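You operate a simulated robot arm through the tools that you are given. There is no shell and no other tool.

You run a simulated robot arm. Do the job below in one go: nothing can be reset, and whatever is moved stays where it is left.

## Task
Clear the crumpled paper off the counter and wipe up the crumbs.
Fine: drop both balls in the blue bin; use the counter's red cloth and put it back. What is to be rubbed or washed off counts as gone when no trace of it is left.

It is judged by the outcome, as a careful person would: the job done as asked, and still so three seconds after it is handed in. It fails if anything else is knocked over, pushed out of place, dropped, spilled or broken. Flat cloth is picked up by pressing the open fingertips on it (5 to 10 N) and closing them slowly along it; thin cloth reads only 2 to 8 mm in the jaws.

## Robot
A 6-joint arm with a two-finger parallel gripper, fixed in place. Base frame: the origin is at the foot of the arm, x ahead of it, y to its left, z up. Lengths are in m, angles in degrees, forces in N, time in s.
Its first joint turns from -166.0 to 166.0 degrees. Payload 3.43 kg.
Tool frame: the origin (TCP) lies between the finger pads and is the grasp point; the fingertips stand 0.034 m ahead of it; z points along the fingers, y is the line along which they close. The gripper opens to 0.128 m. The fingers are 0.024 m wide and 0.012 m thick; the gripper's body (0.048 by 0.13 m) begins 0.096 m behind the TCP.
Orientation is that of the tool frame in the base frame, as [roll, pitch, yaw] about the fixed x, y, z axes, in that order (R = Rz(yaw) Ry(pitch) Rx(roll)). With the fingers straight down and closing along the base's y, the tool's x points along the base's -x, its y along +y and its z along -z.

## Interface
- The arm moves only by the tool play_rows. Its argument "steps" is a list of rows, each a list of 6 numbers: the shift along the tool's x, y, z in cm, then the turn, a rotation vector about the tool's x, y, z in degrees. In form: [[x, y, z, rx, ry, rz], ...]. A call has 1 to 20 rows; each row shifts and turns the commanded pose from where the row before left it, along the tool's axes as they then stand. "fingers" is the finger opening in cm, from 0 to 12.8, set as the call begins (left out, the last holds). A row lasts 0.2 s, in which the tool goes at most 0.05 m and 8.6 degrees; a call with a longer step from one row to the next is refused whole, and so is a gripper value outside its range. A pose out of reach is approached as far as the arm can. The call stops where the force on the tool passes 40 N (or 10 N more than at its start, if that is more) or the arm is blocked; 0.2 s more then pass. Each finger travels about 0.153 m/s and halts on what it meets, pressing with about 20 N; the grip force reading is that of the motor and also rises with nothing between the fingers. The clock runs only during rows and for 0.2 s after the last one: add rows that do not move to give the fingers time. It gives the time, the measured TCP pose, the force on the tool (base axes), the opening and the grip force at its end, in the units of the frame above (readings bear some noise), with the torque about the TCP (base axes, N m) and any sound that the robot's microphone picked up.
- Cameras (640 x 400 px; columns grow to the right, rows downward): "scene" is fixed at [0.4003, 0.6508, 1.5249]; the picture's right is [0.13, -0.99, 0.00], its down [-0.98, -0.13, -0.14] and it looks along [0.14, 0.02, -0.99] (base axes); focal length 214 px, centre (320, 200). "wrist" rides on the gripper at [0.076, -0.011, -0.16] in the tool frame; the picture's right is [0.15, 0.99, 0.00], its down [-0.88, 0.13, -0.46] and it looks along [-0.45, 0.07, 0.89] (tool axes); focal length 234 px, centre (320, 200). There is no depth. A picture from a camera that has moved, and an enlarged one, comes with that camera's place and axes in the base frame and with its lens.
- snapshot(camera): a new picture of that camera. The clock stands still meanwhile.
- zoom(camera, box): a new picture of the part [left, top, right, bottom] of that camera's present view, enlarged. The clock stands still meanwhile.
- finish_job(): hands the job in; it is judged then, once.

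Nothing tells you positions but the pictures and the camera data. Unless the task says otherwise, let go and move clear before handing in.

The tools are called as a command line: name --pt "numbers of a row" for each row, then --argument value for the rest, lists and objects as JSON in quotes. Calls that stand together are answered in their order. play_rows: Moves the arm, as the interface text tells. Its arguments: {"type":"object","properties":{"steps":{"type":"array","items":{"type":"array","items":{"type":"number"}}},"fingers":{"type":"number"}},"required":["steps"]} The other tools are called the same way: snapshot (camera) takes a picture; zoom (camera, box) takes an enlarged picture of a part of a camera's view; finish_job () hands the job in.

At the start:

```text
clock: 0.0
ee_pos: [0.6636, 0.0622, 1.157]
ee_rot: [179.9, 0.1, 179.9]
force: [-0.1, 1.1, 0.0]
torque: [0.01, -0.01, -0.03]
gripper_width: 0.1282
gripper_force: 0.0
```

scene: 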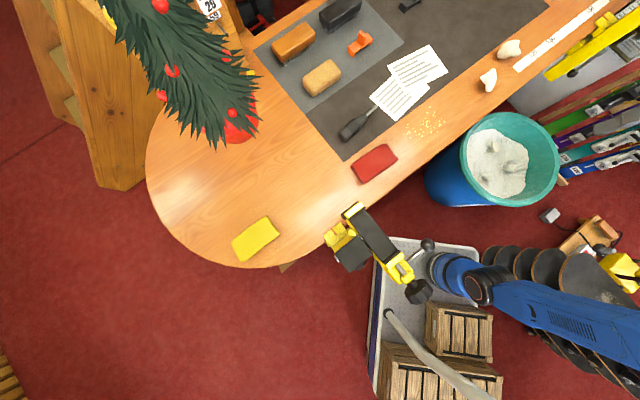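
wrist: 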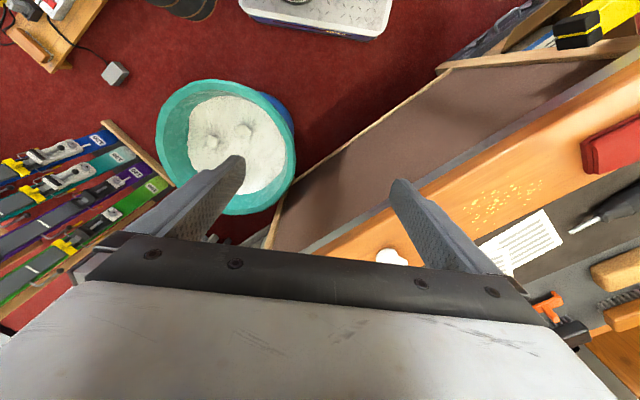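

The two paper balls seem to lie at the right end of the counter, with the crumbs near the papers, the red cloth at the counter's edge and the blue bin to the right. I'll look closer before moving.

zoom --camera "scene" --box '[330, 20, 570, 200]'

zoom --camera "scene" --box '[440, 20, 540, 110]'

zoom --camera "wrist" --box '[320, 80, 640, 340]'

```text
2.22 times, centred on (450, 110) of scene
camera zoom: at [0.4003, 0.6508, 1.5249], right [0.13, -0.99, 0.0], down [-0.98, -0.13, -0.14], along [0.14, 0.02, -0.99], focal length 477 px, centre (31, 400)
```

zoom: 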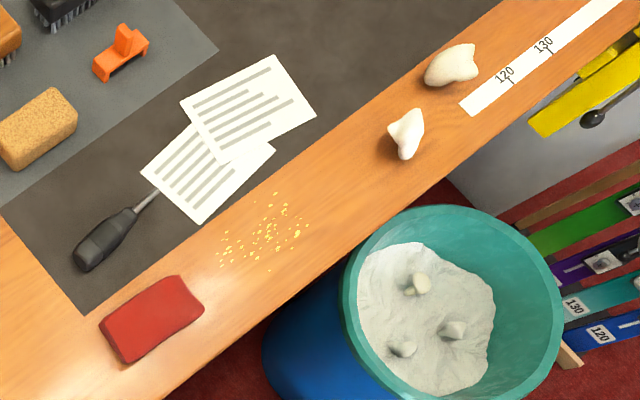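

```text
4.44 times, centred on (490, 65) of scene
camera zoom: at [0.4003, 0.6508, 1.5249], right [0.13, -0.99, 0.0], down [-0.98, -0.13, -0.14], along [0.14, 0.02, -0.99], focal length 953 px, centre (-436, 800)
```

zoom: 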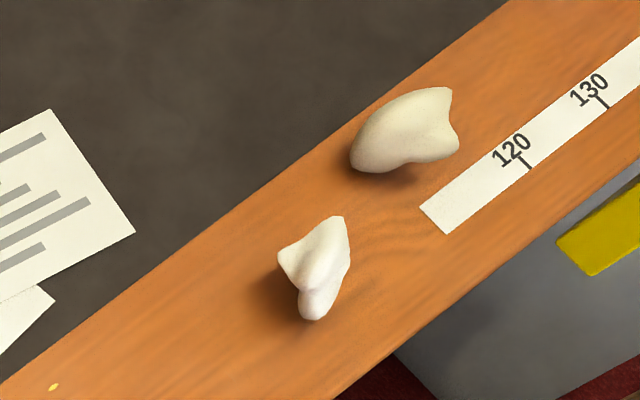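

```text
1.54 times, centred on (480, 210) of wrist
camera zoom: at [0.5867, 0.0508, 1.3148], right [-0.15, 0.99, 0.0], down [0.88, 0.13, 0.46], along [0.45, 0.07, -0.89], focal length 360 px, centre (74, 185)
```

zoom: 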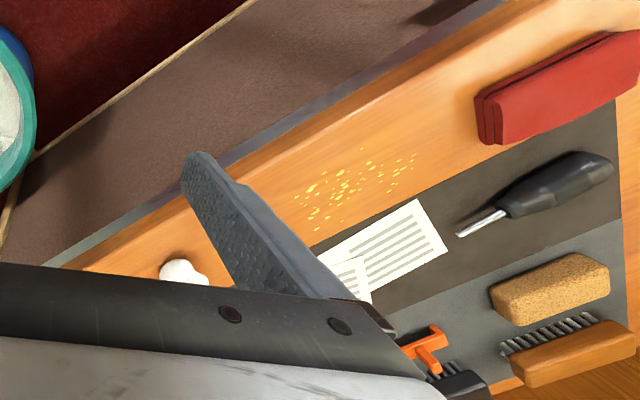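

Triangulating the two views puts the counter top near z = 0.95, the balls near (0.88, 0.23) and (0.99, 0.18), the crumbs near (0.73, 0.40), the cloth near (0.60, 0.53) and the bin centre near (0.86, -0.25) with its rim around z = 0.49. I'll move high above the nearer ball and look again.

play_rows --pt "-2.4 2.14 0 0 0 0" --pt "-2.4 2.14 0 0 0 0" --pt "-2.4 2.14 0 0 0 0" --pt "-2.4 2.14 0 0 0 0" --pt "-2.4 2.14 0 0 0 0" --pt "-2.4 2.14 0 0 0 0" --pt "-2.4 2.14 0 0 0 0" --pt "-2.4 2.14 0 0 0 0" --pt "0 0 0 0 0 0" --fingers 10

snapshot --camera "wrist"

snapshot --camera "scene"

```text
clock: 2.0
ee_pos: [0.8457, 0.2322, 1.1268]
ee_rot: [179.7, 0.3, 179.9]
force: [0.4, 0.6, 1.1]
torque: [-0.02, -0.03, -0.01]
gripper_width: 0.1004
gripper_force: 0.1
out of reach, approached as far as the arm can: row 6, 7, 8
```

```text
taken
camera wrist: at [0.7688, 0.2198, 1.2855], right [-0.15, 0.99, 0.0], down [0.88, 0.13, 0.46], along [0.46, 0.07, -0.89], focal length 234 px, centre (320, 200)
```

wrist: 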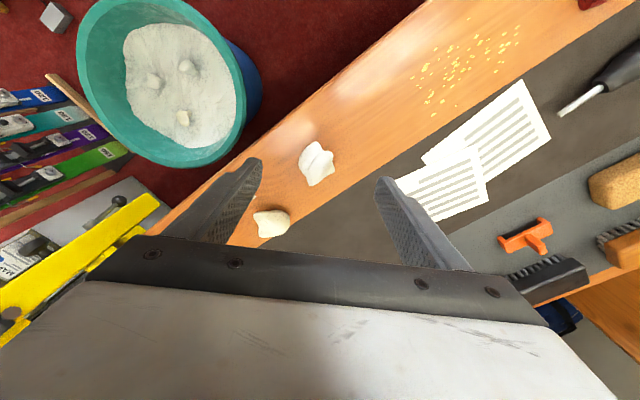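

```text
taken
```

scene: 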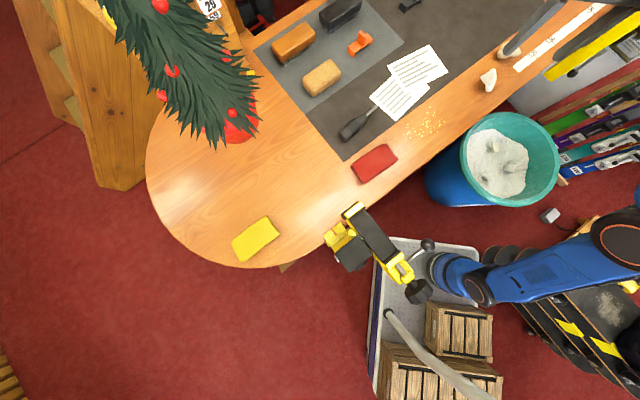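

Both balls' positions agree between the two cameras: about (0.876, 0.232) and (0.983, 0.175). The high pose was slightly out of reach, so I'll descend and check how the command follows.

play_rows --pt "0 0 1.5 0 0 0" --pt "0 0 1.5 0 0 0" --pt "0 0 1.5 0 0 0" --pt "0 0 1.5 0 0 0" --pt "0 0 0 0 0 0"

zoom --camera "wrist" --box '[200, 60, 440, 260]'

```text
clock: 3.2
ee_pos: [0.8454, 0.2299, 1.0676]
ee_rot: [179.8, 0.1, 179.8]
force: [0.0, -0.2, -0.8]
torque: [0.0, -0.04, 0.01]
gripper_width: 0.1002
gripper_force: 0.1
```

```text
2.00 times, centred on (320, 160) of wrist
camera zoom: at [0.7688, 0.2181, 1.2265], right [-0.15, 0.99, 0.0], down [0.88, 0.13, 0.46], along [0.45, 0.07, -0.89], focal length 468 px, centre (320, 280)
```

zoom: 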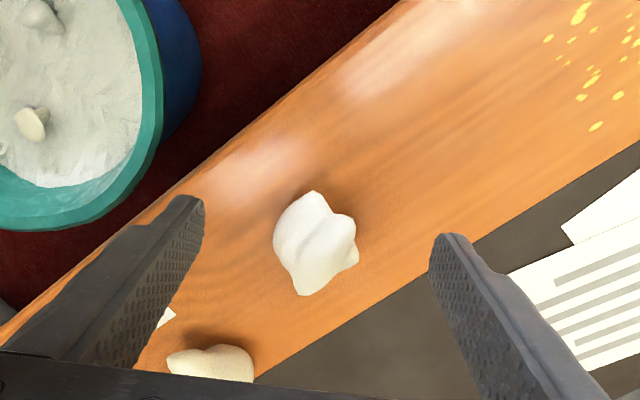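

The ball sits between the fingers, about 3 cm further out. I'll go forward and down to z ≈ 1.00.

play_rows --pt "-0.8 0.08 0.5 0 0 0" --pt "-0.8 0.08 0.8 0 0 0" --pt "-0.8 0.08 1.0 0 0 0" --pt "-0.5 0.08 1.0 0 0 0" --pt "0 0 1.2 0 0 0" --pt "0 0 1.2 0 0 0" --pt "0 0 1.0 0 0 0" --pt "0 0 0 0 0 0"

snapshot --camera "wrist"

zoom --camera "scene" --box '[440, 20, 540, 110]'

```text
clock: 5.0
ee_pos: [0.8747, 0.2331, 0.9988]
ee_rot: [179.9, 0.1, 179.9]
force: [0.2, -0.2, -0.3]
torque: [-0.03, -0.03, -0.01]
gripper_width: 0.1
gripper_force: 0.1
```

```text
taken
camera wrist: at [0.7983, 0.2209, 1.1581], right [-0.15, 0.99, 0.0], down [0.88, 0.13, 0.46], along [0.45, 0.07, -0.89], focal length 234 px, centre (320, 200)
```

wrist: 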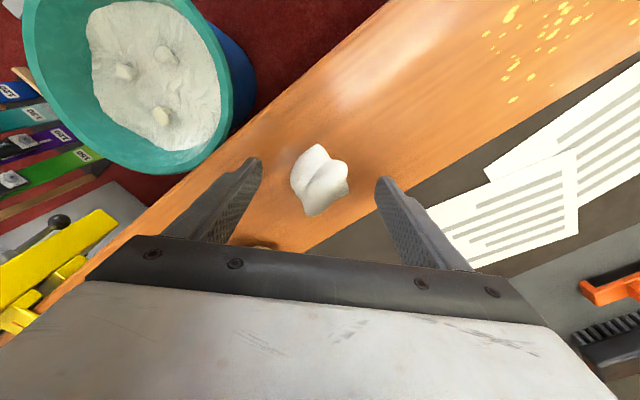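

```text
4.44 times, centred on (490, 65) of scene
camera zoom: at [0.4003, 0.6508, 1.5249], right [0.13, -0.99, 0.0], down [-0.98, -0.13, -0.14], along [0.14, 0.02, -0.99], focal length 953 px, centre (-436, 800)
```

zoom: 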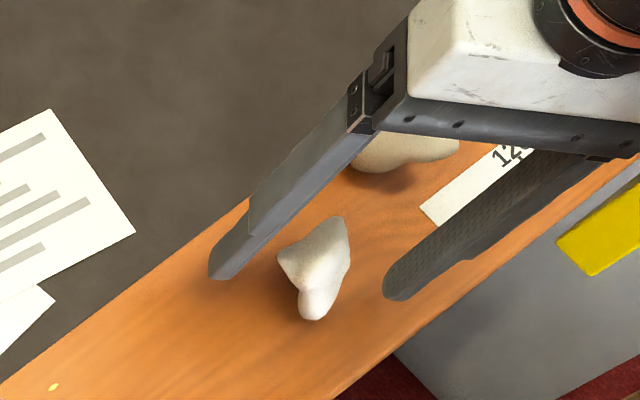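

The ball is centred between the fingers. I'll lower gently another centimetre and close.

play_rows --pt "0 0 0.3 0 0 0" --pt "0 0 0.3 0 0 0" --pt "0 0 0.3 0 0 0" --pt "0 0 0.2 0 0 0" --pt "0 0 0 0 0 0"

zoom --camera "scene" --box '[440, 20, 540, 110]'

```text
clock: 6.2
ee_pos: [0.8731, 0.2321, 0.9875]
ee_rot: [179.9, 0.1, 179.9]
force: [-0.1, 1.0, 0.5]
torque: [0.03, -0.01, -0.02]
gripper_width: 0.1
gripper_force: 0.1
```

```text
4.44 times, centred on (490, 65) of scene
camera zoom: at [0.4003, 0.6508, 1.5249], right [0.13, -0.99, 0.0], down [-0.98, -0.13, -0.14], along [0.14, 0.02, -0.99], focal length 953 px, centre (-436, 800)
```

zoom: 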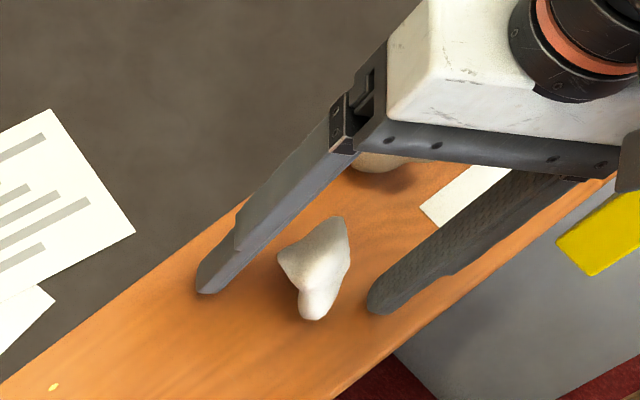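

Fingertips are just above the counter on either side of the ball. Closing.

play_rows --pt "0 0 0 0 0 0" --pt "0 0 0 0 0 0" --pt "0 0 0 0 0 0" --pt "0 0 0 0 0 0" --fingers 1.5

snapshot --camera "wrist"

```text
clock: 7.2
ee_pos: [0.8744, 0.2328, 0.9877]
ee_rot: [179.9, 0.0, 179.9]
force: [-0.2, -1.1, 0.2]
torque: [0.02, 0.02, 0.02]
gripper_width: 0.0543
gripper_force: 20.0
```

```text
taken
camera wrist: at [0.7973, 0.2209, 1.1463], right [-0.15, 0.99, 0.0], down [0.88, 0.13, 0.46], along [0.45, 0.07, -0.89], focal length 234 px, centre (320, 200)
```

wrist: 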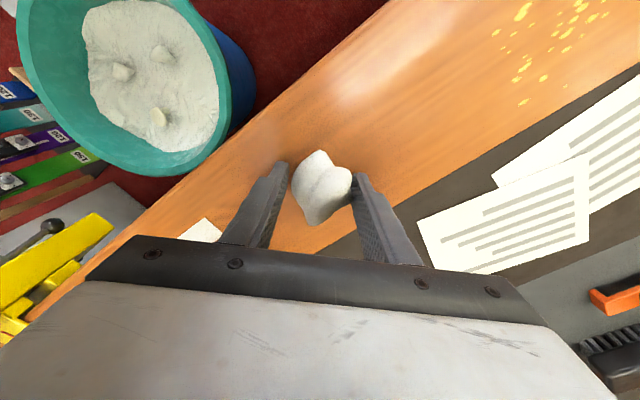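

The ball is held (5.4 cm wide). I'll lift it straight up, then draw back slightly as I rise.

play_rows --pt "0 0 -0.5 0 0 0" --pt "0 0 -1.0 0 0 0" --pt "0 0 -1.5 0 0 0" --pt "0.5 0 -2.0 0 0 0" --pt "0.8 0 -2.0 0 0 0" --pt "0.8 0 -2.0 0 0 0" --pt "0.8 0 -1.0 0 0 0" --pt "0 0 0 0 0 0"

snapshot --camera "wrist"

```text
clock: 9.0
ee_pos: [0.8446, 0.2315, 1.0886]
ee_rot: [180.0, 0.2, 179.9]
force: [0.3, -0.5, -1.4]
torque: [-0.01, 0.02, 0.0]
gripper_width: 0.0544
gripper_force: 20.1
```

```text
taken
camera wrist: at [0.769, 0.2203, 1.2464], right [-0.15, 0.99, 0.0], down [0.88, 0.13, 0.46], along [0.45, 0.07, -0.89], focal length 234 px, centre (320, 200)
```

wrist: 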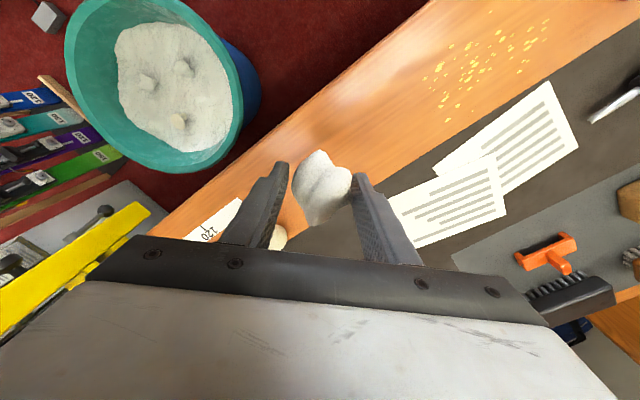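

The ball is held firmly. I'll swing over the bin at this height.

play_rows --pt "0.2 -1.0 0 0 0 0" --pt "0.3 -2.0 0 0 0 0" --pt "0.35 -3.0 0 0 0 0" --pt "0.35 -3.0 0 0 0 0" --pt "0.35 -3.0 0 0 0 0" --pt "0.35 -3.0 0 0 0 0" --pt "0.35 -3.0 0 0 0 0" --pt "0.35 -3.0 0 0 0 0" --pt "0.35 -3.0 0 0 0 0" --pt "0.35 -3.0 0 0 0 0" --pt "0.35 -3.0 0 0 0 0" --pt "0.35 -3.0 0 0 0 0" --pt "0.35 -3.0 0 0 0 0" --pt "0.2 -3.0 0 0 0 0" --pt "0 -2.0 0 0 0 0" --pt "0 -1.0 0 0 0 0" --pt "0 0 0 0 0 0"

snapshot --camera "wrist"

snapshot --camera "scene"

```text
clock: 12.6
ee_pos: [0.796, -0.1894, 1.0852]
ee_rot: [179.9, 0.1, 179.9]
force: [0.5, 0.1, -0.1]
torque: [-0.02, 0.02, -0.01]
gripper_width: 0.0539
gripper_force: 20.5
```

```text
taken
camera wrist: at [0.72, -0.2013, 1.2438], right [-0.15, 0.99, 0.0], down [0.88, 0.13, 0.46], along [0.45, 0.07, -0.89], focal length 234 px, centre (320, 200)
```

wrist: 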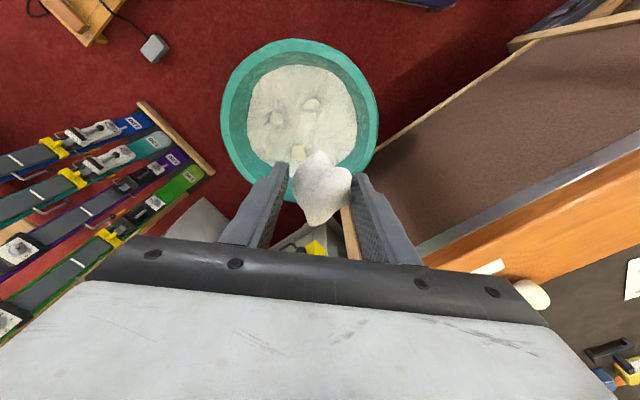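

```text
taken
```

scene: 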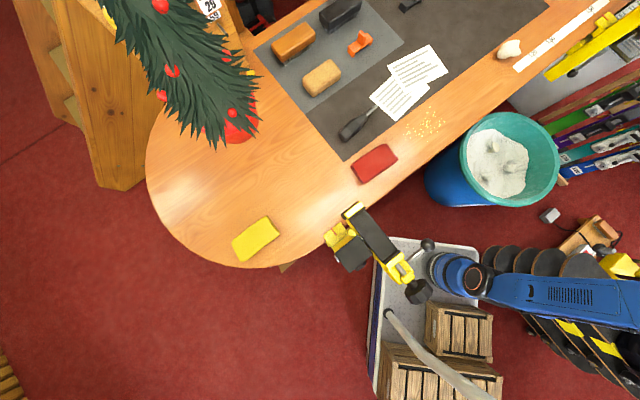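

The bin is right ahead, rim centre about (0.84, -0.25). I'll move down above it toward z ≈ 0.58.

play_rows --pt "-0.3 -0.4 1.0 0 0 0" --pt "-0.3 -0.4 2.0 0 0 0" --pt "-0.3 -0.4 3.0 0 0 0" --pt "-0.3 -0.4 3.0 0 0 0" --pt "-0.3 -0.4 3.0 0 0 0" --pt "-0.3 -0.4 3.0 0 0 0" --pt "-0.3 -0.4 3.0 0 0 0" --pt "-0.3 -0.4 3.0 0 0 0" --pt "-0.3 -0.4 3.0 0 0 0" --pt "-0.3 -0.4 3.0 0 0 0" --pt "0 0 3.0 0 0 0" --pt "0 0 3.0 0 0 0" --pt "0 0 3.0 0 0 0" --pt "0 0 3.0 0 0 0" --pt "0 0 3.0 0 0 0" --pt "0 0 3.0 0 0 0" --pt "0 0 2.0 0 0 0" --pt "0 0 1.0 0 0 0" --pt "0 0 0 0 0 0"

snapshot --camera "wrist"

snapshot --camera "scene"

```text
clock: 16.6
ee_pos: [0.8305, -0.2282, 0.6053]
ee_rot: [179.9, 0.1, 179.9]
force: [-0.4, 0.1, 0.7]
torque: [0.01, 0.04, 0.0]
gripper_width: 0.0543
gripper_force: 19.8
```

```text
taken
camera wrist: at [0.7535, -0.2399, 0.7647], right [-0.15, 0.99, 0.0], down [0.88, 0.13, 0.46], along [0.45, 0.07, -0.89], focal length 234 px, centre (320, 200)
```

wrist: 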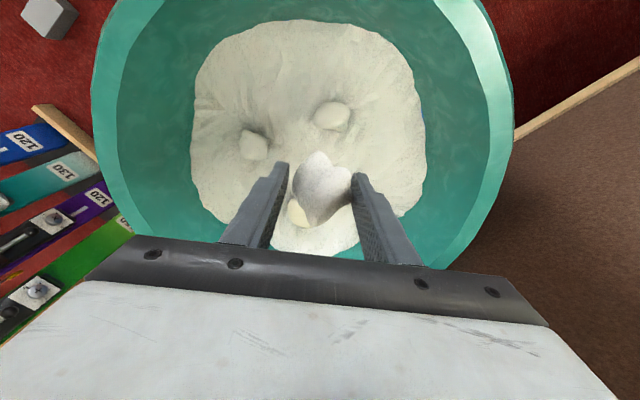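

```text
taken
```

scene: 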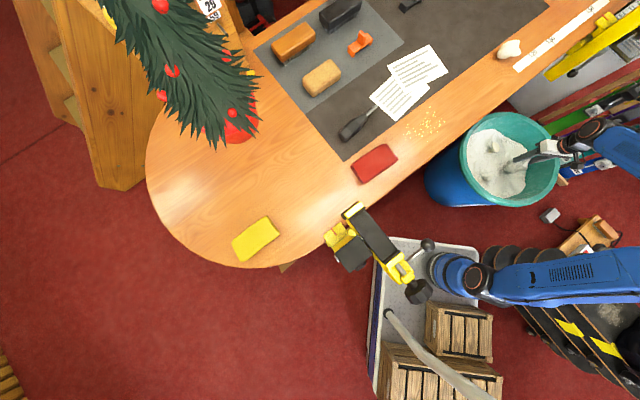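

The ball hangs well inside the rim. I'll lower a bit more and release.

play_rows --pt "0 0 1.5 0 0 0" --pt "0 0 2.0 0 0 0" --pt "0 0 2.0 0 0 0" --pt "0 0 1.5 0 0 0" --pt "0 0 0 0 0 0"

play_rows --pt "0 0 0 0 0 0" --pt "0 0 0 0 0 0" --pt "0 0 0 0 0 0" --pt "0 0 0 0 0 0" --fingers 10

snapshot --camera "wrist"

```text
clock: 17.8
ee_pos: [0.8307, -0.2266, 0.5357]
ee_rot: [179.9, 0.1, 179.9]
force: [0.4, -0.6, 0.8]
torque: [-0.02, -0.05, 0.0]
gripper_width: 0.054
gripper_force: 20.4
```

```text
clock: 18.8
ee_pos: [0.8289, -0.2258, 0.5358]
ee_rot: [179.9, 0.1, 179.9]
force: [-0.4, 0.2, 0.7]
torque: [0.03, 0.02, -0.01]
gripper_width: 0.0998
gripper_force: 0.0
```

```text
taken
camera wrist: at [0.7533, -0.2378, 0.6953], right [-0.15, 0.99, 0.0], down [0.88, 0.13, 0.46], along [0.45, 0.07, -0.89], focal length 234 px, centre (320, 200)
```

wrist: 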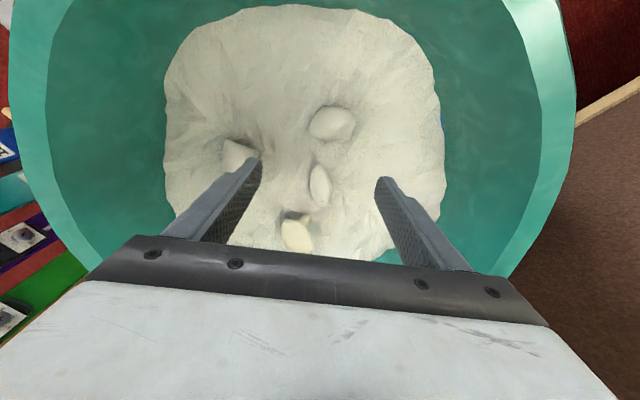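

The ball lies in the bin on the white fill. I'll rise out and swing back toward the second ball.

play_rows --pt "0 0 -2.0 0 0 0" --pt "0 0 -3.0 0 0 0" --pt "0 0 -3.5 0 0 0" --pt "0 0 -3.5 0 0 0" --pt "0 0 -3.5 0 0 0" --pt "0 0 -3.5 0 0 0" --pt "0 0 -3.5 0 0 0" --pt "0 0 -3.5 0 0 0" --pt "0 0 -3.5 0 0 0" --pt "0 0 -3.5 0 0 0" --pt "0 0 -3.5 0 0 0" --pt "0 0 -3.5 0 0 0" --pt "0 0 -3.5 0 0 0" --pt "0 0 -3.5 0 0 0" --pt "0 0 -3.5 0 0 0" --pt "0 0 -3.0 0 0 0" --pt "0 0 -1.0 0 0 0" --pt "0 0 0 0 0 0"

play_rows --pt "0 1.0 0 0 0 0" --pt "0 2.5 0 0 0 0" --pt "0 3.5 0 0 0 0" --pt "0 3.5 0 0 0 0" --pt "0 3.5 0 0 0 0" --pt "0 3.5 0 0 0 0" --pt "0 3.5 0 0 0 0" --pt "0 3.5 0 0 0 0" --pt "0 3.5 0 0 0 0" --pt "0 3.5 0 0 0 0" --pt "0 3.5 0 0 0 0" --pt "0 3.5 0 0 0 0" --pt "0 1.0 0 0 0 0" --pt "0 0 0 0 0 0"

snapshot --camera "wrist"

```text
clock: 22.6
ee_pos: [0.8289, -0.2283, 1.0822]
ee_rot: [179.9, 0.1, 179.9]
force: [-0.1, -0.3, -0.6]
torque: [0.03, 0.0, -0.01]
gripper_width: 0.1
gripper_force: 0.1
```

```text
clock: 25.6
ee_pos: [0.8302, 0.1667, 1.0827]
ee_rot: [179.8, 0.1, 179.9]
force: [0.5, 0.0, -0.9]
torque: [0.02, 0.02, -0.03]
gripper_width: 0.1001
gripper_force: 0.1
```

```text
taken
camera wrist: at [0.7544, 0.1552, 1.242], right [-0.15, 0.99, 0.0], down [0.88, 0.13, 0.46], along [0.45, 0.07, -0.89], focal length 234 px, centre (320, 200)
```

wrist: 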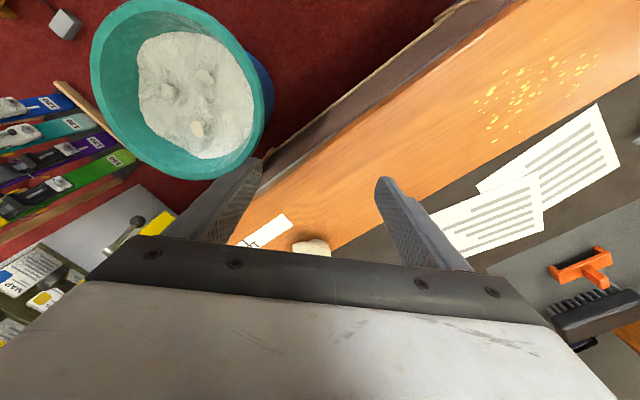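

The second ball is just hidden behind the gripper. Since it lies about 1.0 m out, I'll tilt the fingers outward by 20° for reach.

play_rows --pt "0 0 0 0 -5 0" --pt "0 0 0 0 -5 0" --pt "0 0 0 0 -5 0" --pt "0 0 0 0 -5 0" --pt "-1.5 0.15 0.55 0 0 0" --pt "-2.5 0.2 0.9 0 0 0" --pt "-2.5 0.2 0.9 0 0 0" --pt "-1.0 0.1 0.36 0 0 0" --pt "0 0 0 0 0 0"

snapshot --camera "wrist"

zoom --camera "scene" --box '[440, 20, 540, 110]'

```text
clock: 27.6
ee_pos: [0.9112, 0.1714, 1.0826]
ee_rot: [179.8, 20.1, 179.8]
force: [0.8, 0.3, 0.2]
torque: [0.0, 0.03, -0.01]
gripper_width: 0.1001
gripper_force: 0.2
```

```text
taken
camera wrist: at [0.7843, 0.1606, 1.205], right [-0.14, 0.99, -0.05], down [0.67, 0.13, 0.73], along [0.73, 0.07, -0.68], focal length 234 px, centre (320, 200)
```

wrist: 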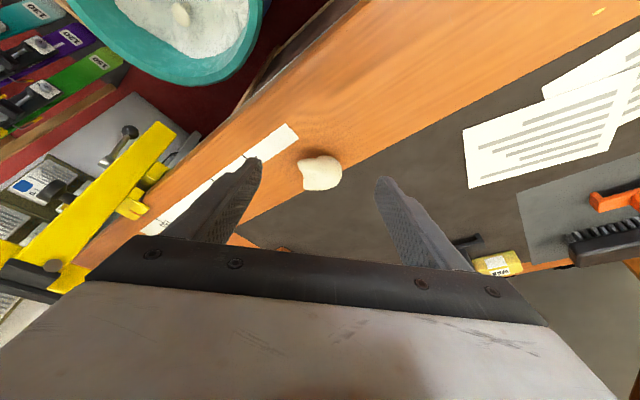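

```text
4.44 times, centred on (490, 65) of scene
camera zoom: at [0.4003, 0.6508, 1.5249], right [0.13, -0.99, 0.0], down [-0.98, -0.13, -0.14], along [0.14, 0.02, -0.99], focal length 953 px, centre (-436, 800)
```

zoom: 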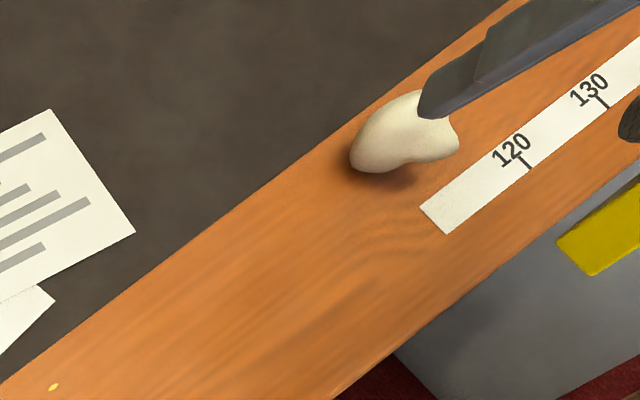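

Ball two is at about (0.983, 0.177). I'll come in along the tilted axis to just above the counter.

play_rows --pt "-0.37 0.11 1.26 0 0 0" --pt "-0.37 0.11 1.26 0 0 0" --pt "-0.37 0.11 1.26 0 0 0" --pt "-0.37 0.11 1.26 0 0 0" --pt "-0.37 0.11 1.26 0 0 0" --pt "-0.35 0 0.93 0 0 0" --pt "-0.35 0 0.93 0 0 0" --pt "-0.35 0 0.93 0 0 0" --pt "-0.35 0 0.93 0 0 0" --pt "0 0 0 0 0 0"

snapshot --camera "wrist"

zoom --camera "scene" --box '[440, 20, 540, 110]'

```text
clock: 29.8
ee_pos: [0.9735, 0.178, 1.001]
ee_rot: [179.8, 20.1, 179.9]
force: [0.0, 0.0, -0.2]
torque: [0.01, -0.02, -0.01]
gripper_width: 0.1
gripper_force: 0.1
```

```text
taken
camera wrist: at [0.848, 0.1675, 1.123], right [-0.14, 0.99, -0.05], down [0.67, 0.13, 0.73], along [0.73, 0.07, -0.68], focal length 234 px, centre (320, 200)
```

wrist: 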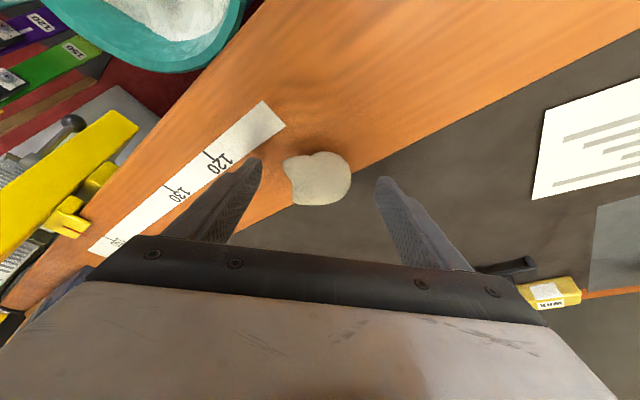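

```text
4.44 times, centred on (490, 65) of scene
camera zoom: at [0.4003, 0.6508, 1.5249], right [0.13, -0.99, 0.0], down [-0.98, -0.13, -0.14], along [0.14, 0.02, -0.99], focal length 953 px, centre (-436, 800)
```

zoom: 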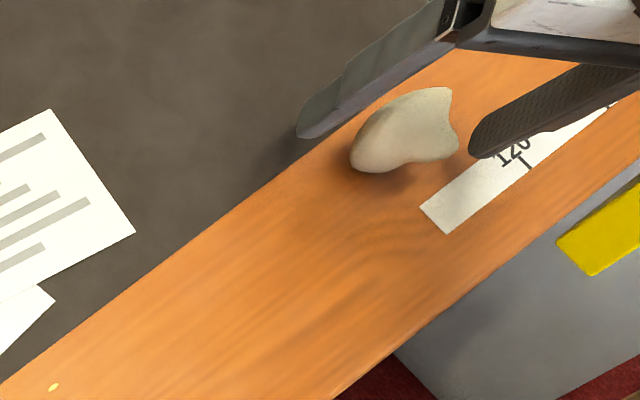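

The ball is between the fingers. I'll lower 9 mm and close.

play_rows --pt "0.1 0 0.28 0 0 0" --pt "0.1 0 0.28 0 0 0" --pt "0.1 0 0.28 0 0 0" --pt "0 0 0 0 0 0"

play_rows --pt "0 0 0 0 0 0" --pt "0 0 0 0 0 0" --pt "0 0 0 0 0 0" --pt "0 0 0 0 0 0" --fingers 1.5

snapshot --camera "wrist"

```text
clock: 30.8
ee_pos: [0.9744, 0.1784, 0.9907]
ee_rot: [179.9, 20.1, 179.8]
force: [0.1, 0.0, -1.0]
torque: [0.02, -0.01, -0.02]
gripper_width: 0.1003
gripper_force: 0.1
```

```text
clock: 31.8
ee_pos: [0.9742, 0.1784, 0.9912]
ee_rot: [180.0, 20.1, 179.9]
force: [0.3, 0.7, -0.3]
torque: [0.03, -0.02, 0.01]
gripper_width: 0.0541
gripper_force: 20.2
```

```text
taken
camera wrist: at [0.8476, 0.1669, 1.1139], right [-0.14, 0.99, -0.05], down [0.67, 0.13, 0.73], along [0.73, 0.07, -0.68], focal length 234 px, centre (320, 200)
```

wrist: 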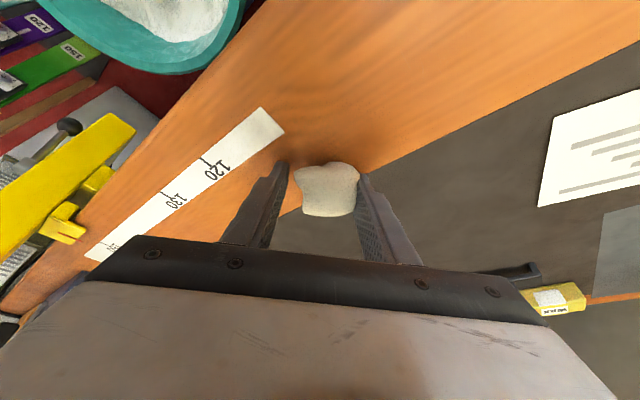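

Held. Lifting straight up, then back toward the base and untilting.

play_rows --pt "-0.2 0 -0.56 0 0 0" --pt "-0.35 0 -0.94 0 0 0" --pt "-0.51 0 -1.41 0 0 0" --pt "0.6 0 -1.5 0 0 0" --pt "0.9 0 -1.8 0 0 0" --pt "0.9 0 -1.8 0 0 0" --pt "0.9 0 -1.8 0 0 0" --pt "0.9 0 -1.8 0 0 0" --pt "2.0 0 0 0 4 0" --pt "2.0 0 0 0 4 0" --pt "2.0 0 0 0 4 0" --pt "2.0 0 0 0 4 0" --pt "0 0 0 0 4 0" --pt "0 0 0 0 0 0"

snapshot --camera "wrist"

```text
clock: 34.8
ee_pos: [0.8257, 0.1776, 1.0692]
ee_rot: [179.9, 0.1, 179.9]
force: [0.2, 0.3, -0.1]
torque: [-0.03, -0.02, -0.01]
gripper_width: 0.0535
gripper_force: 19.9
```

```text
taken
camera wrist: at [0.7502, 0.1655, 1.2289], right [-0.15, 0.99, 0.0], down [0.88, 0.13, 0.46], along [0.45, 0.07, -0.89], focal length 234 px, centre (320, 200)
```

wrist: 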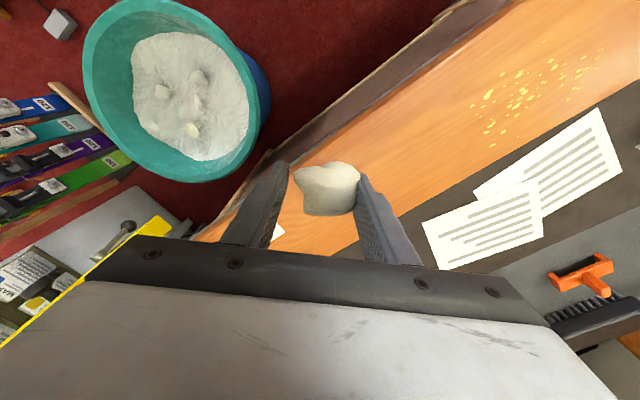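

The second ball is secure; carrying it to the bin by the same route.

play_rows --pt "0 -1.0 0 0 0 0" --pt "0 -2.5 0 0 0 0" --pt "0 -3.5 0 0 0 0" --pt "0 -3.5 0 0 0 0" --pt "0 -3.5 0 0 0 0" --pt "0 -3.5 0 0 0 0" --pt "0 -3.5 0 0 0 0" --pt "0 -3.5 0 0 0 0" --pt "0 -3.5 0 0 0 0" --pt "0 -3.5 0 0 0 0" --pt "0 -3.5 0 0 0 0" --pt "0 -3.5 0 0 0 0" --pt "0 -3.5 0 0 0 0" --pt "0 -2.0 0 0 0 0" --pt "0 0 0 0 0 0"

play_rows --pt "0 0 1.5 0 0 0" --pt "0 0 3.0 0 0 0" --pt "0 0 3.5 0 0 0" --pt "0 0 3.5 0 0 0" --pt "0 0 3.5 0 0 0" --pt "0 0 3.5 0 0 0" --pt "0 0 3.5 0 0 0" --pt "0 0 3.5 0 0 0" --pt "0 0 3.5 0 0 0" --pt "0 0 3.5 0 0 0" --pt "0 0 3.5 0 0 0" --pt "0 0 3.5 0 0 0" --pt "0 0 3.5 0 0 0" --pt "0 0 3.5 0 0 0" --pt "0 0 3.0 0 0 0" --pt "0 0 2.5 0 0 0" --pt "0 0 1.3 0 0 0" --pt "0 0 0 0 0 0"

snapshot --camera "wrist"

```text
clock: 38.0
ee_pos: [0.8294, -0.264, 1.0694]
ee_rot: [179.9, 0.1, 179.9]
force: [-0.1, -0.1, -0.2]
torque: [-0.03, 0.01, -0.01]
gripper_width: 0.054
gripper_force: 20.4
```

```text
clock: 41.8
ee_pos: [0.828, -0.2613, 0.5344]
ee_rot: [179.8, 0.1, 179.9]
force: [-0.4, -0.5, 0.5]
torque: [0.01, 0.01, 0.02]
gripper_width: 0.0538
gripper_force: 20.5
```

```text
taken
camera wrist: at [0.7508, -0.2731, 0.6931], right [-0.15, 0.99, 0.0], down [0.88, 0.13, 0.46], along [0.45, 0.07, -0.89], focal length 234 px, centre (320, 200)
```

wrist: 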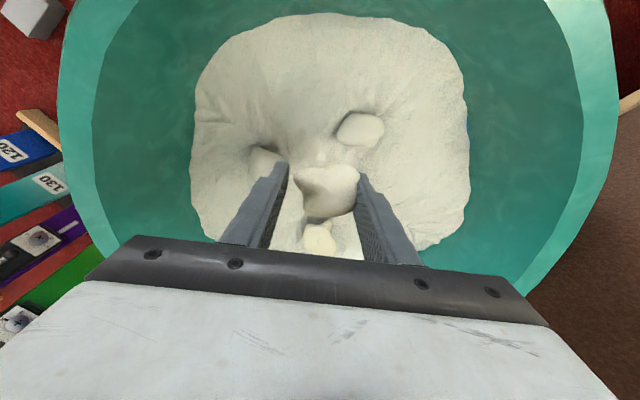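

Over the middle of the bin. Releasing the second ball and checking.

play_rows --pt "0 0 0 0 0 0" --pt "0 0 0 0 0 0" --pt "0 0 0 0 0 0" --pt "0 0 0 0 0 0" --pt "0 0 0 0 0 0" --fingers 10

snapshot --camera "wrist"

play_rows --pt "0 0 -2.0 0 0 0" --pt "0 0 -3.0 0 0 0" --pt "0 0 -3.5 0 0 0" --pt "0 0 -3.5 0 0 0" --pt "0 0 -3.5 0 0 0" --pt "0 0 -3.5 0 0 0" --pt "0 0 -3.5 0 0 0" --pt "0 0 -3.5 0 0 0" --pt "0 0 -3.5 0 0 0" --pt "0 0 -3.5 0 0 0" --pt "0 0 -3.5 0 0 0" --pt "0 0 -3.5 0 0 0" --pt "0 0 -3.5 0 0 0" --pt "0 0 -3.5 0 0 0" --pt "0 0 -3.5 0 0 0" --pt "0 0 -3.5 0 0 0" --pt "0 0 -3.0 0 0 0" --pt "0 0 -2.0 0 0 0" --pt "0 0 0 0 0 0"

snapshot --camera "wrist"

```text
clock: 43.0
ee_pos: [0.8278, -0.262, 0.5351]
ee_rot: [179.9, 0.1, 179.8]
force: [-0.5, 0.5, -0.2]
torque: [-0.01, 0.04, 0.01]
gripper_width: 0.1001
gripper_force: 0.0
```

```text
taken
camera wrist: at [0.7508, -0.2731, 0.6934], right [-0.15, 0.99, 0.0], down [0.88, 0.13, 0.46], along [0.45, 0.07, -0.89], focal length 234 px, centre (320, 200)
```

wrist: 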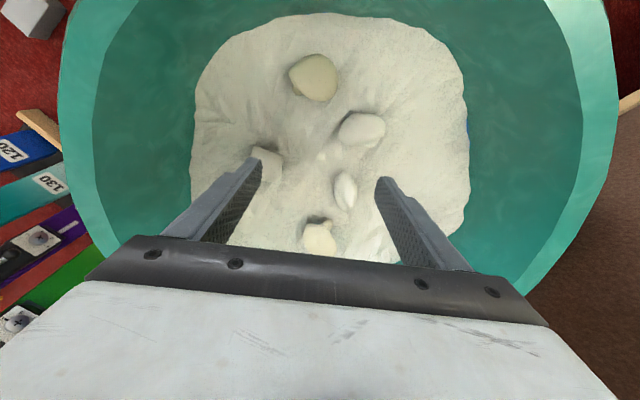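

```text
clock: 47.0
ee_pos: [0.8237, -0.2619, 1.1283]
ee_rot: [179.8, 0.0, 179.9]
force: [0.1, 0.0, 0.0]
torque: [-0.02, 0.02, -0.01]
gripper_width: 0.1
gripper_force: 0.1
```

```text
taken
camera wrist: at [0.7473, -0.2734, 1.2866], right [-0.15, 0.99, 0.0], down [0.88, 0.13, 0.46], along [0.45, 0.07, -0.89], focal length 234 px, centre (320, 200)
```

wrist: 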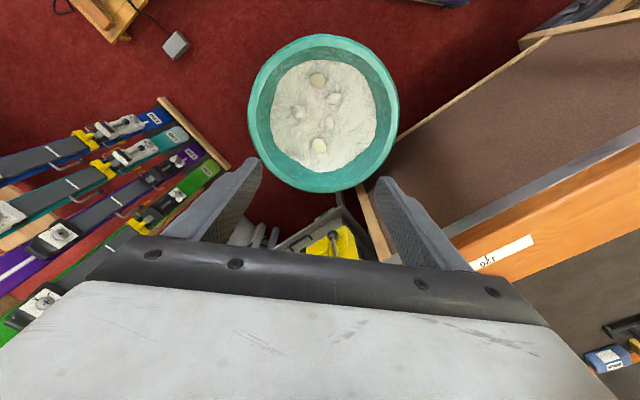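

Both balls are in the bin. Next is the cloth near (0.60, 0.53); I'll move over and look at it closely.

play_rows --pt "0.6 1.8 0 0 0 0" --pt "1.0 3.0 0 0 0 0" --pt "1.36 3.96 0 0 0 0" --pt "1.36 3.96 0 0 0 0" --pt "1.36 3.96 0 0 0 0" --pt "1.36 3.96 0 0 0 0" --pt "1.36 3.96 0 0 0 0" --pt "1.36 3.96 0 0 0 0" --pt "1.36 3.96 0 0 0 0" --pt "1.36 3.96 0 0 0 0" --pt "1.36 3.96 0 0 0 0" --pt "1.36 3.96 0 0 0 0" --pt "1.36 3.96 0 0 0 0" --pt "1.36 3.96 0 0 0 0" --pt "1.36 3.96 0 0 0 0" --pt "1.36 3.96 0 0 0 0" --pt "1.36 3.96 0 0 0 0" --pt "1.36 3.96 0 0 0 0" --pt "1.0 2.0 0 0 0 0" --pt "0 0 0 0 0 0"

snapshot --camera "wrist"

snapshot --camera "scene"

```text
clock: 51.2
ee_pos: [0.5824, 0.441, 1.1261]
ee_rot: [180.0, 0.0, 180.0]
force: [-0.7, -0.6, -0.1]
torque: [-0.03, 0.03, -0.02]
gripper_width: 0.1
gripper_force: 0.0
```

```text
taken
camera wrist: at [0.5069, 0.4288, 1.2848], right [-0.15, 0.99, 0.0], down [0.88, 0.13, 0.46], along [0.45, 0.07, -0.89], focal length 234 px, centre (320, 200)
```

wrist: 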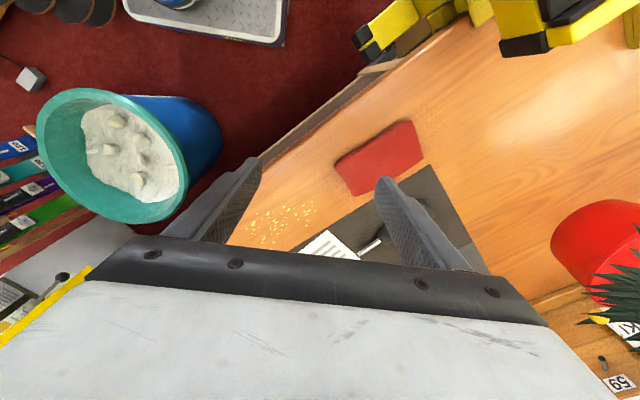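

```text
taken
```

scene: 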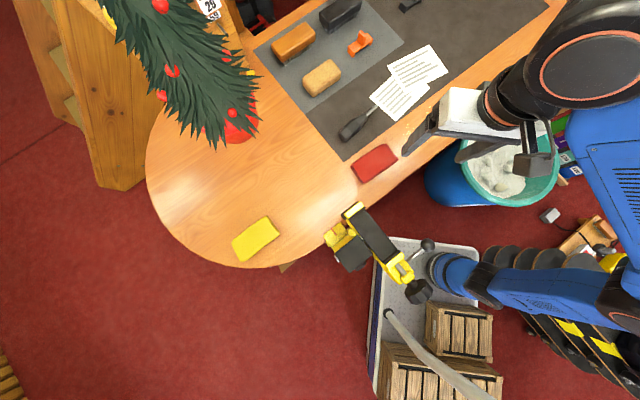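

The cloth is a folded block close to the counter edge, with a yellow vise further to the left of it. I'll zoom in on it from both cameras.

zoom --camera "wrist" --box '[300, 80, 460, 210]'

zoom --camera "scene" --box '[310, 120, 430, 300]'

```text
3.08 times, centred on (380, 145) of wrist
camera zoom: at [0.5069, 0.4288, 1.2848], right [-0.15, 0.99, 0.0], down [0.88, 0.13, 0.46], along [0.45, 0.07, -0.89], focal length 720 px, centre (135, 369)
```

zoom: 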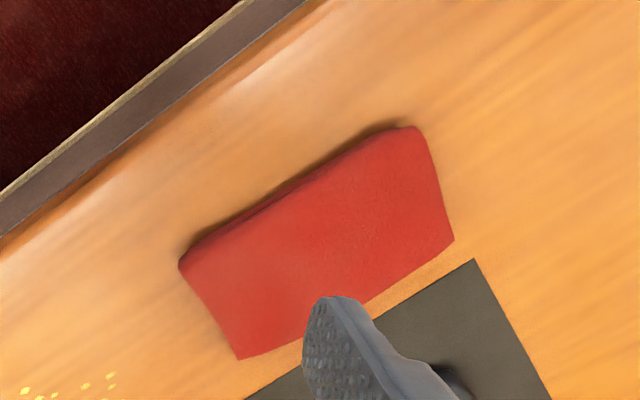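

```text
2.22 times, centred on (370, 210) of scene
camera zoom: at [0.4003, 0.6508, 1.5249], right [0.13, -0.99, 0.0], down [-0.98, -0.13, -0.14], along [0.14, 0.02, -0.99], focal length 477 px, centre (209, 178)
```

zoom: 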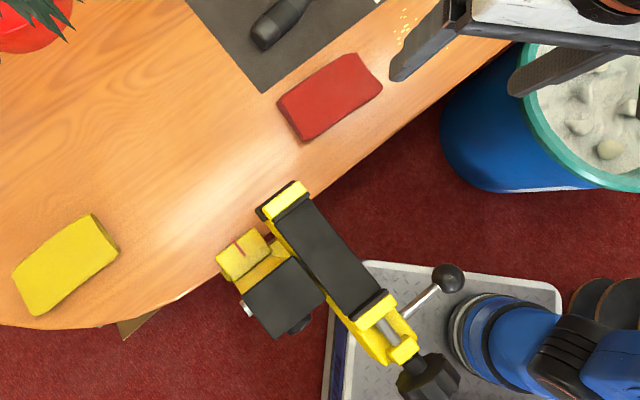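

The cloth is about 11.5 × 5.8 × 1.5–2 cm, centred near (0.596, 0.529), long axis at about 130°. I'll go above it, rotating the gripper 50° so the fingers close across its short side.

play_rows --pt "-0.34 2.19 0 0 0 0" --pt "-0.34 2.19 0 0 0 0" --pt "-0.34 2.19 0 0 0 0" --pt "-0.34 2.19 0 0 0 0" --pt "0 0 0 0 0 6.25" --pt "0 0 0 0 0 6.25" --pt "0 0 0 0 0 6.25" --pt "0 0 0 0 0 6.25" --pt "0 0 0 0 0 6.25" --pt "0 0 0 0 0 6.25" --pt "0 0 0 0 0 6.25" --pt "0 0 0 0 0 6.25" --pt "0 0 1.5 0 0 0" --pt "0 0 1.5 0 0 0" --pt "0 0 1.5 0 0 0" --pt "0 0 1.5 0 0 0" --pt "0 0 0 0 0 0" --fingers 9.5

snapshot --camera "wrist"

zoom --camera "scene" --box '[310, 90, 450, 210]'

```text
clock: 54.8
ee_pos: [0.5949, 0.5229, 1.0547]
ee_rot: [179.8, 0.1, 129.9]
force: [0.2, 0.1, 0.9]
torque: [0.01, 0.0, 0.01]
gripper_width: 0.0949
gripper_force: 0.1
out of reach, approached as far as the arm can: row 3, 4
```

```text
taken
camera wrist: at [0.5369, 0.5733, 1.2143], right [0.66, 0.75, 0.0], down [0.66, -0.59, 0.46], along [0.34, -0.3, -0.89], focal length 234 px, centre (320, 200)
```

wrist: 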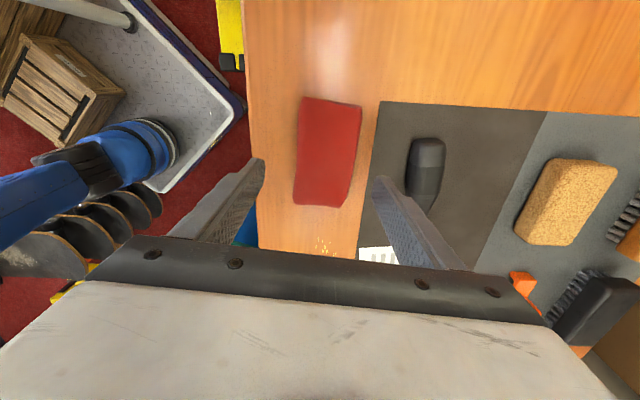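

```text
3.33 times, centred on (380, 150) of scene
camera zoom: at [0.4003, 0.6508, 1.5249], right [0.13, -0.99, 0.0], down [-0.98, -0.13, -0.14], along [0.14, 0.02, -0.99], focal length 715 px, centre (120, 367)
```

zoom: 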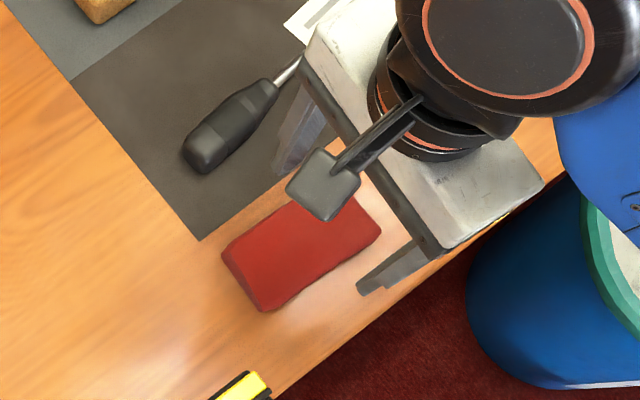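

The cloth is nearly centred (about 6 mm to the side), with clearance to the screwdriver and the counter edge for both fingers. I'll correct and descend.

play_rows --pt "0.1 0.3 0.8 0 0 1" --pt "0.1 0.3 0.8 0 0 1" --pt "0 0 0.8 0 0 0" --pt "0 0 0.8 0 0 0" --pt "0 0 0.8 0 0 0" --pt "0 0 0.8 0 0 0" --pt "0 0 0.5 0 0 0" --pt "0 0 0.4 0 0 0" --pt "0 0 0 0 0 0" --fingers 9

snapshot --camera "wrist"

zoom --camera "scene" --box '[310, 90, 450, 210]'

```text
clock: 56.8
ee_pos: [0.5982, 0.5281, 0.9993]
ee_rot: [179.8, 0.0, 128.0]
force: [0.0, 0.3, 0.5]
torque: [0.0, 0.03, -0.01]
gripper_width: 0.0898
gripper_force: 0.0
```

```text
taken
camera wrist: at [0.5419, 0.5805, 1.1579], right [0.69, 0.72, 0.0], down [0.64, -0.62, 0.46], along [0.33, -0.31, -0.89], focal length 234 px, centre (320, 200)
```

wrist: 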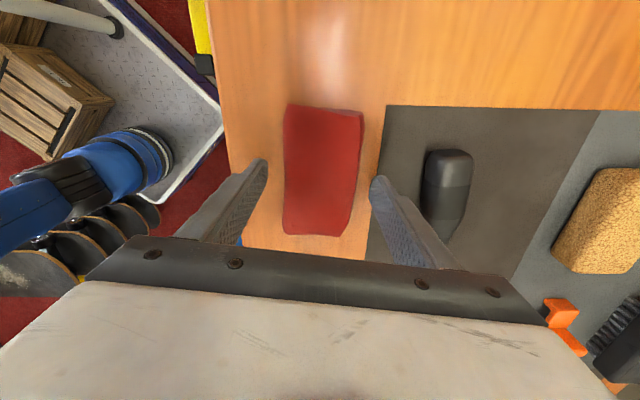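

```text
3.33 times, centred on (380, 150) of scene
camera zoom: at [0.4003, 0.6508, 1.5249], right [0.13, -0.99, 0.0], down [-0.98, -0.13, -0.14], along [0.14, 0.02, -0.99], focal length 715 px, centre (120, 367)
```

zoom: 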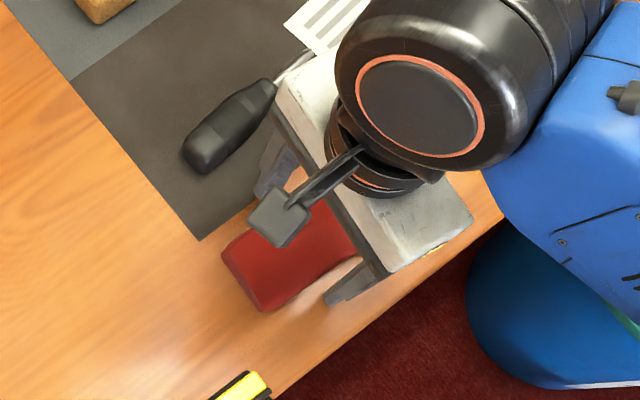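

The cloth sits between the fingers. I'll lower another centimetre and close in stages.

play_rows --pt "0 0 0.3 0 0 0" --pt "0 0 0.3 0 0 0" --pt "0 0 0.3 0 0 0" --pt "0 0 0.1 0 0 0" --pt "0 0 0 0 0 0"

play_rows --pt "0 0 0 0 0 0" --pt "0 0 0 0 0 0" --fingers 6.5

play_rows --pt "0 0 0 0 0 0" --pt "0 0 0 0 0 0" --fingers 5.5

snapshot --camera "wrist"

```text
clock: 58.0
ee_pos: [0.5981, 0.5287, 0.9892]
ee_rot: [179.7, -0.2, 128.0]
force: [0.7, -0.6, -0.2]
torque: [-0.01, 0.04, -0.03]
gripper_width: 0.0901
gripper_force: 0.1
```

```text
clock: 58.6
ee_pos: [0.5996, 0.53, 0.9879]
ee_rot: [179.8, -0.1, 127.9]
force: [0.0, 0.3, -0.4]
torque: [0.0, 0.04, 0.03]
gripper_width: 0.0685
gripper_force: 20.1
```

```text
clock: 59.2
ee_pos: [0.5985, 0.5291, 0.989]
ee_rot: [179.7, -0.1, 127.9]
force: [0.2, 0.0, -0.5]
torque: [-0.01, 0.02, 0.01]
gripper_width: 0.068
gripper_force: 19.6
```

```text
taken
camera wrist: at [0.5425, 0.5814, 1.1479], right [0.69, 0.72, 0.0], down [0.64, -0.62, 0.46], along [0.33, -0.31, -0.89], focal length 234 px, centre (320, 200)
```

wrist: 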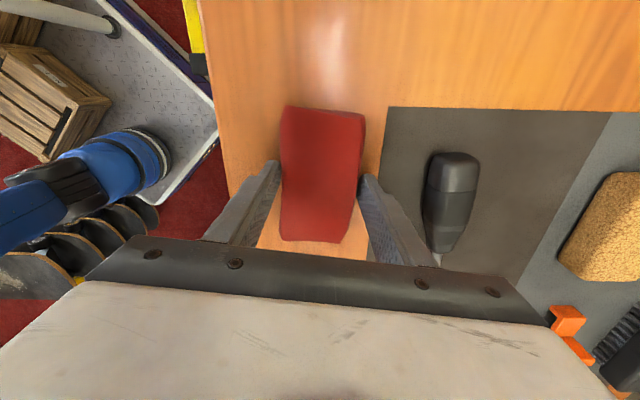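

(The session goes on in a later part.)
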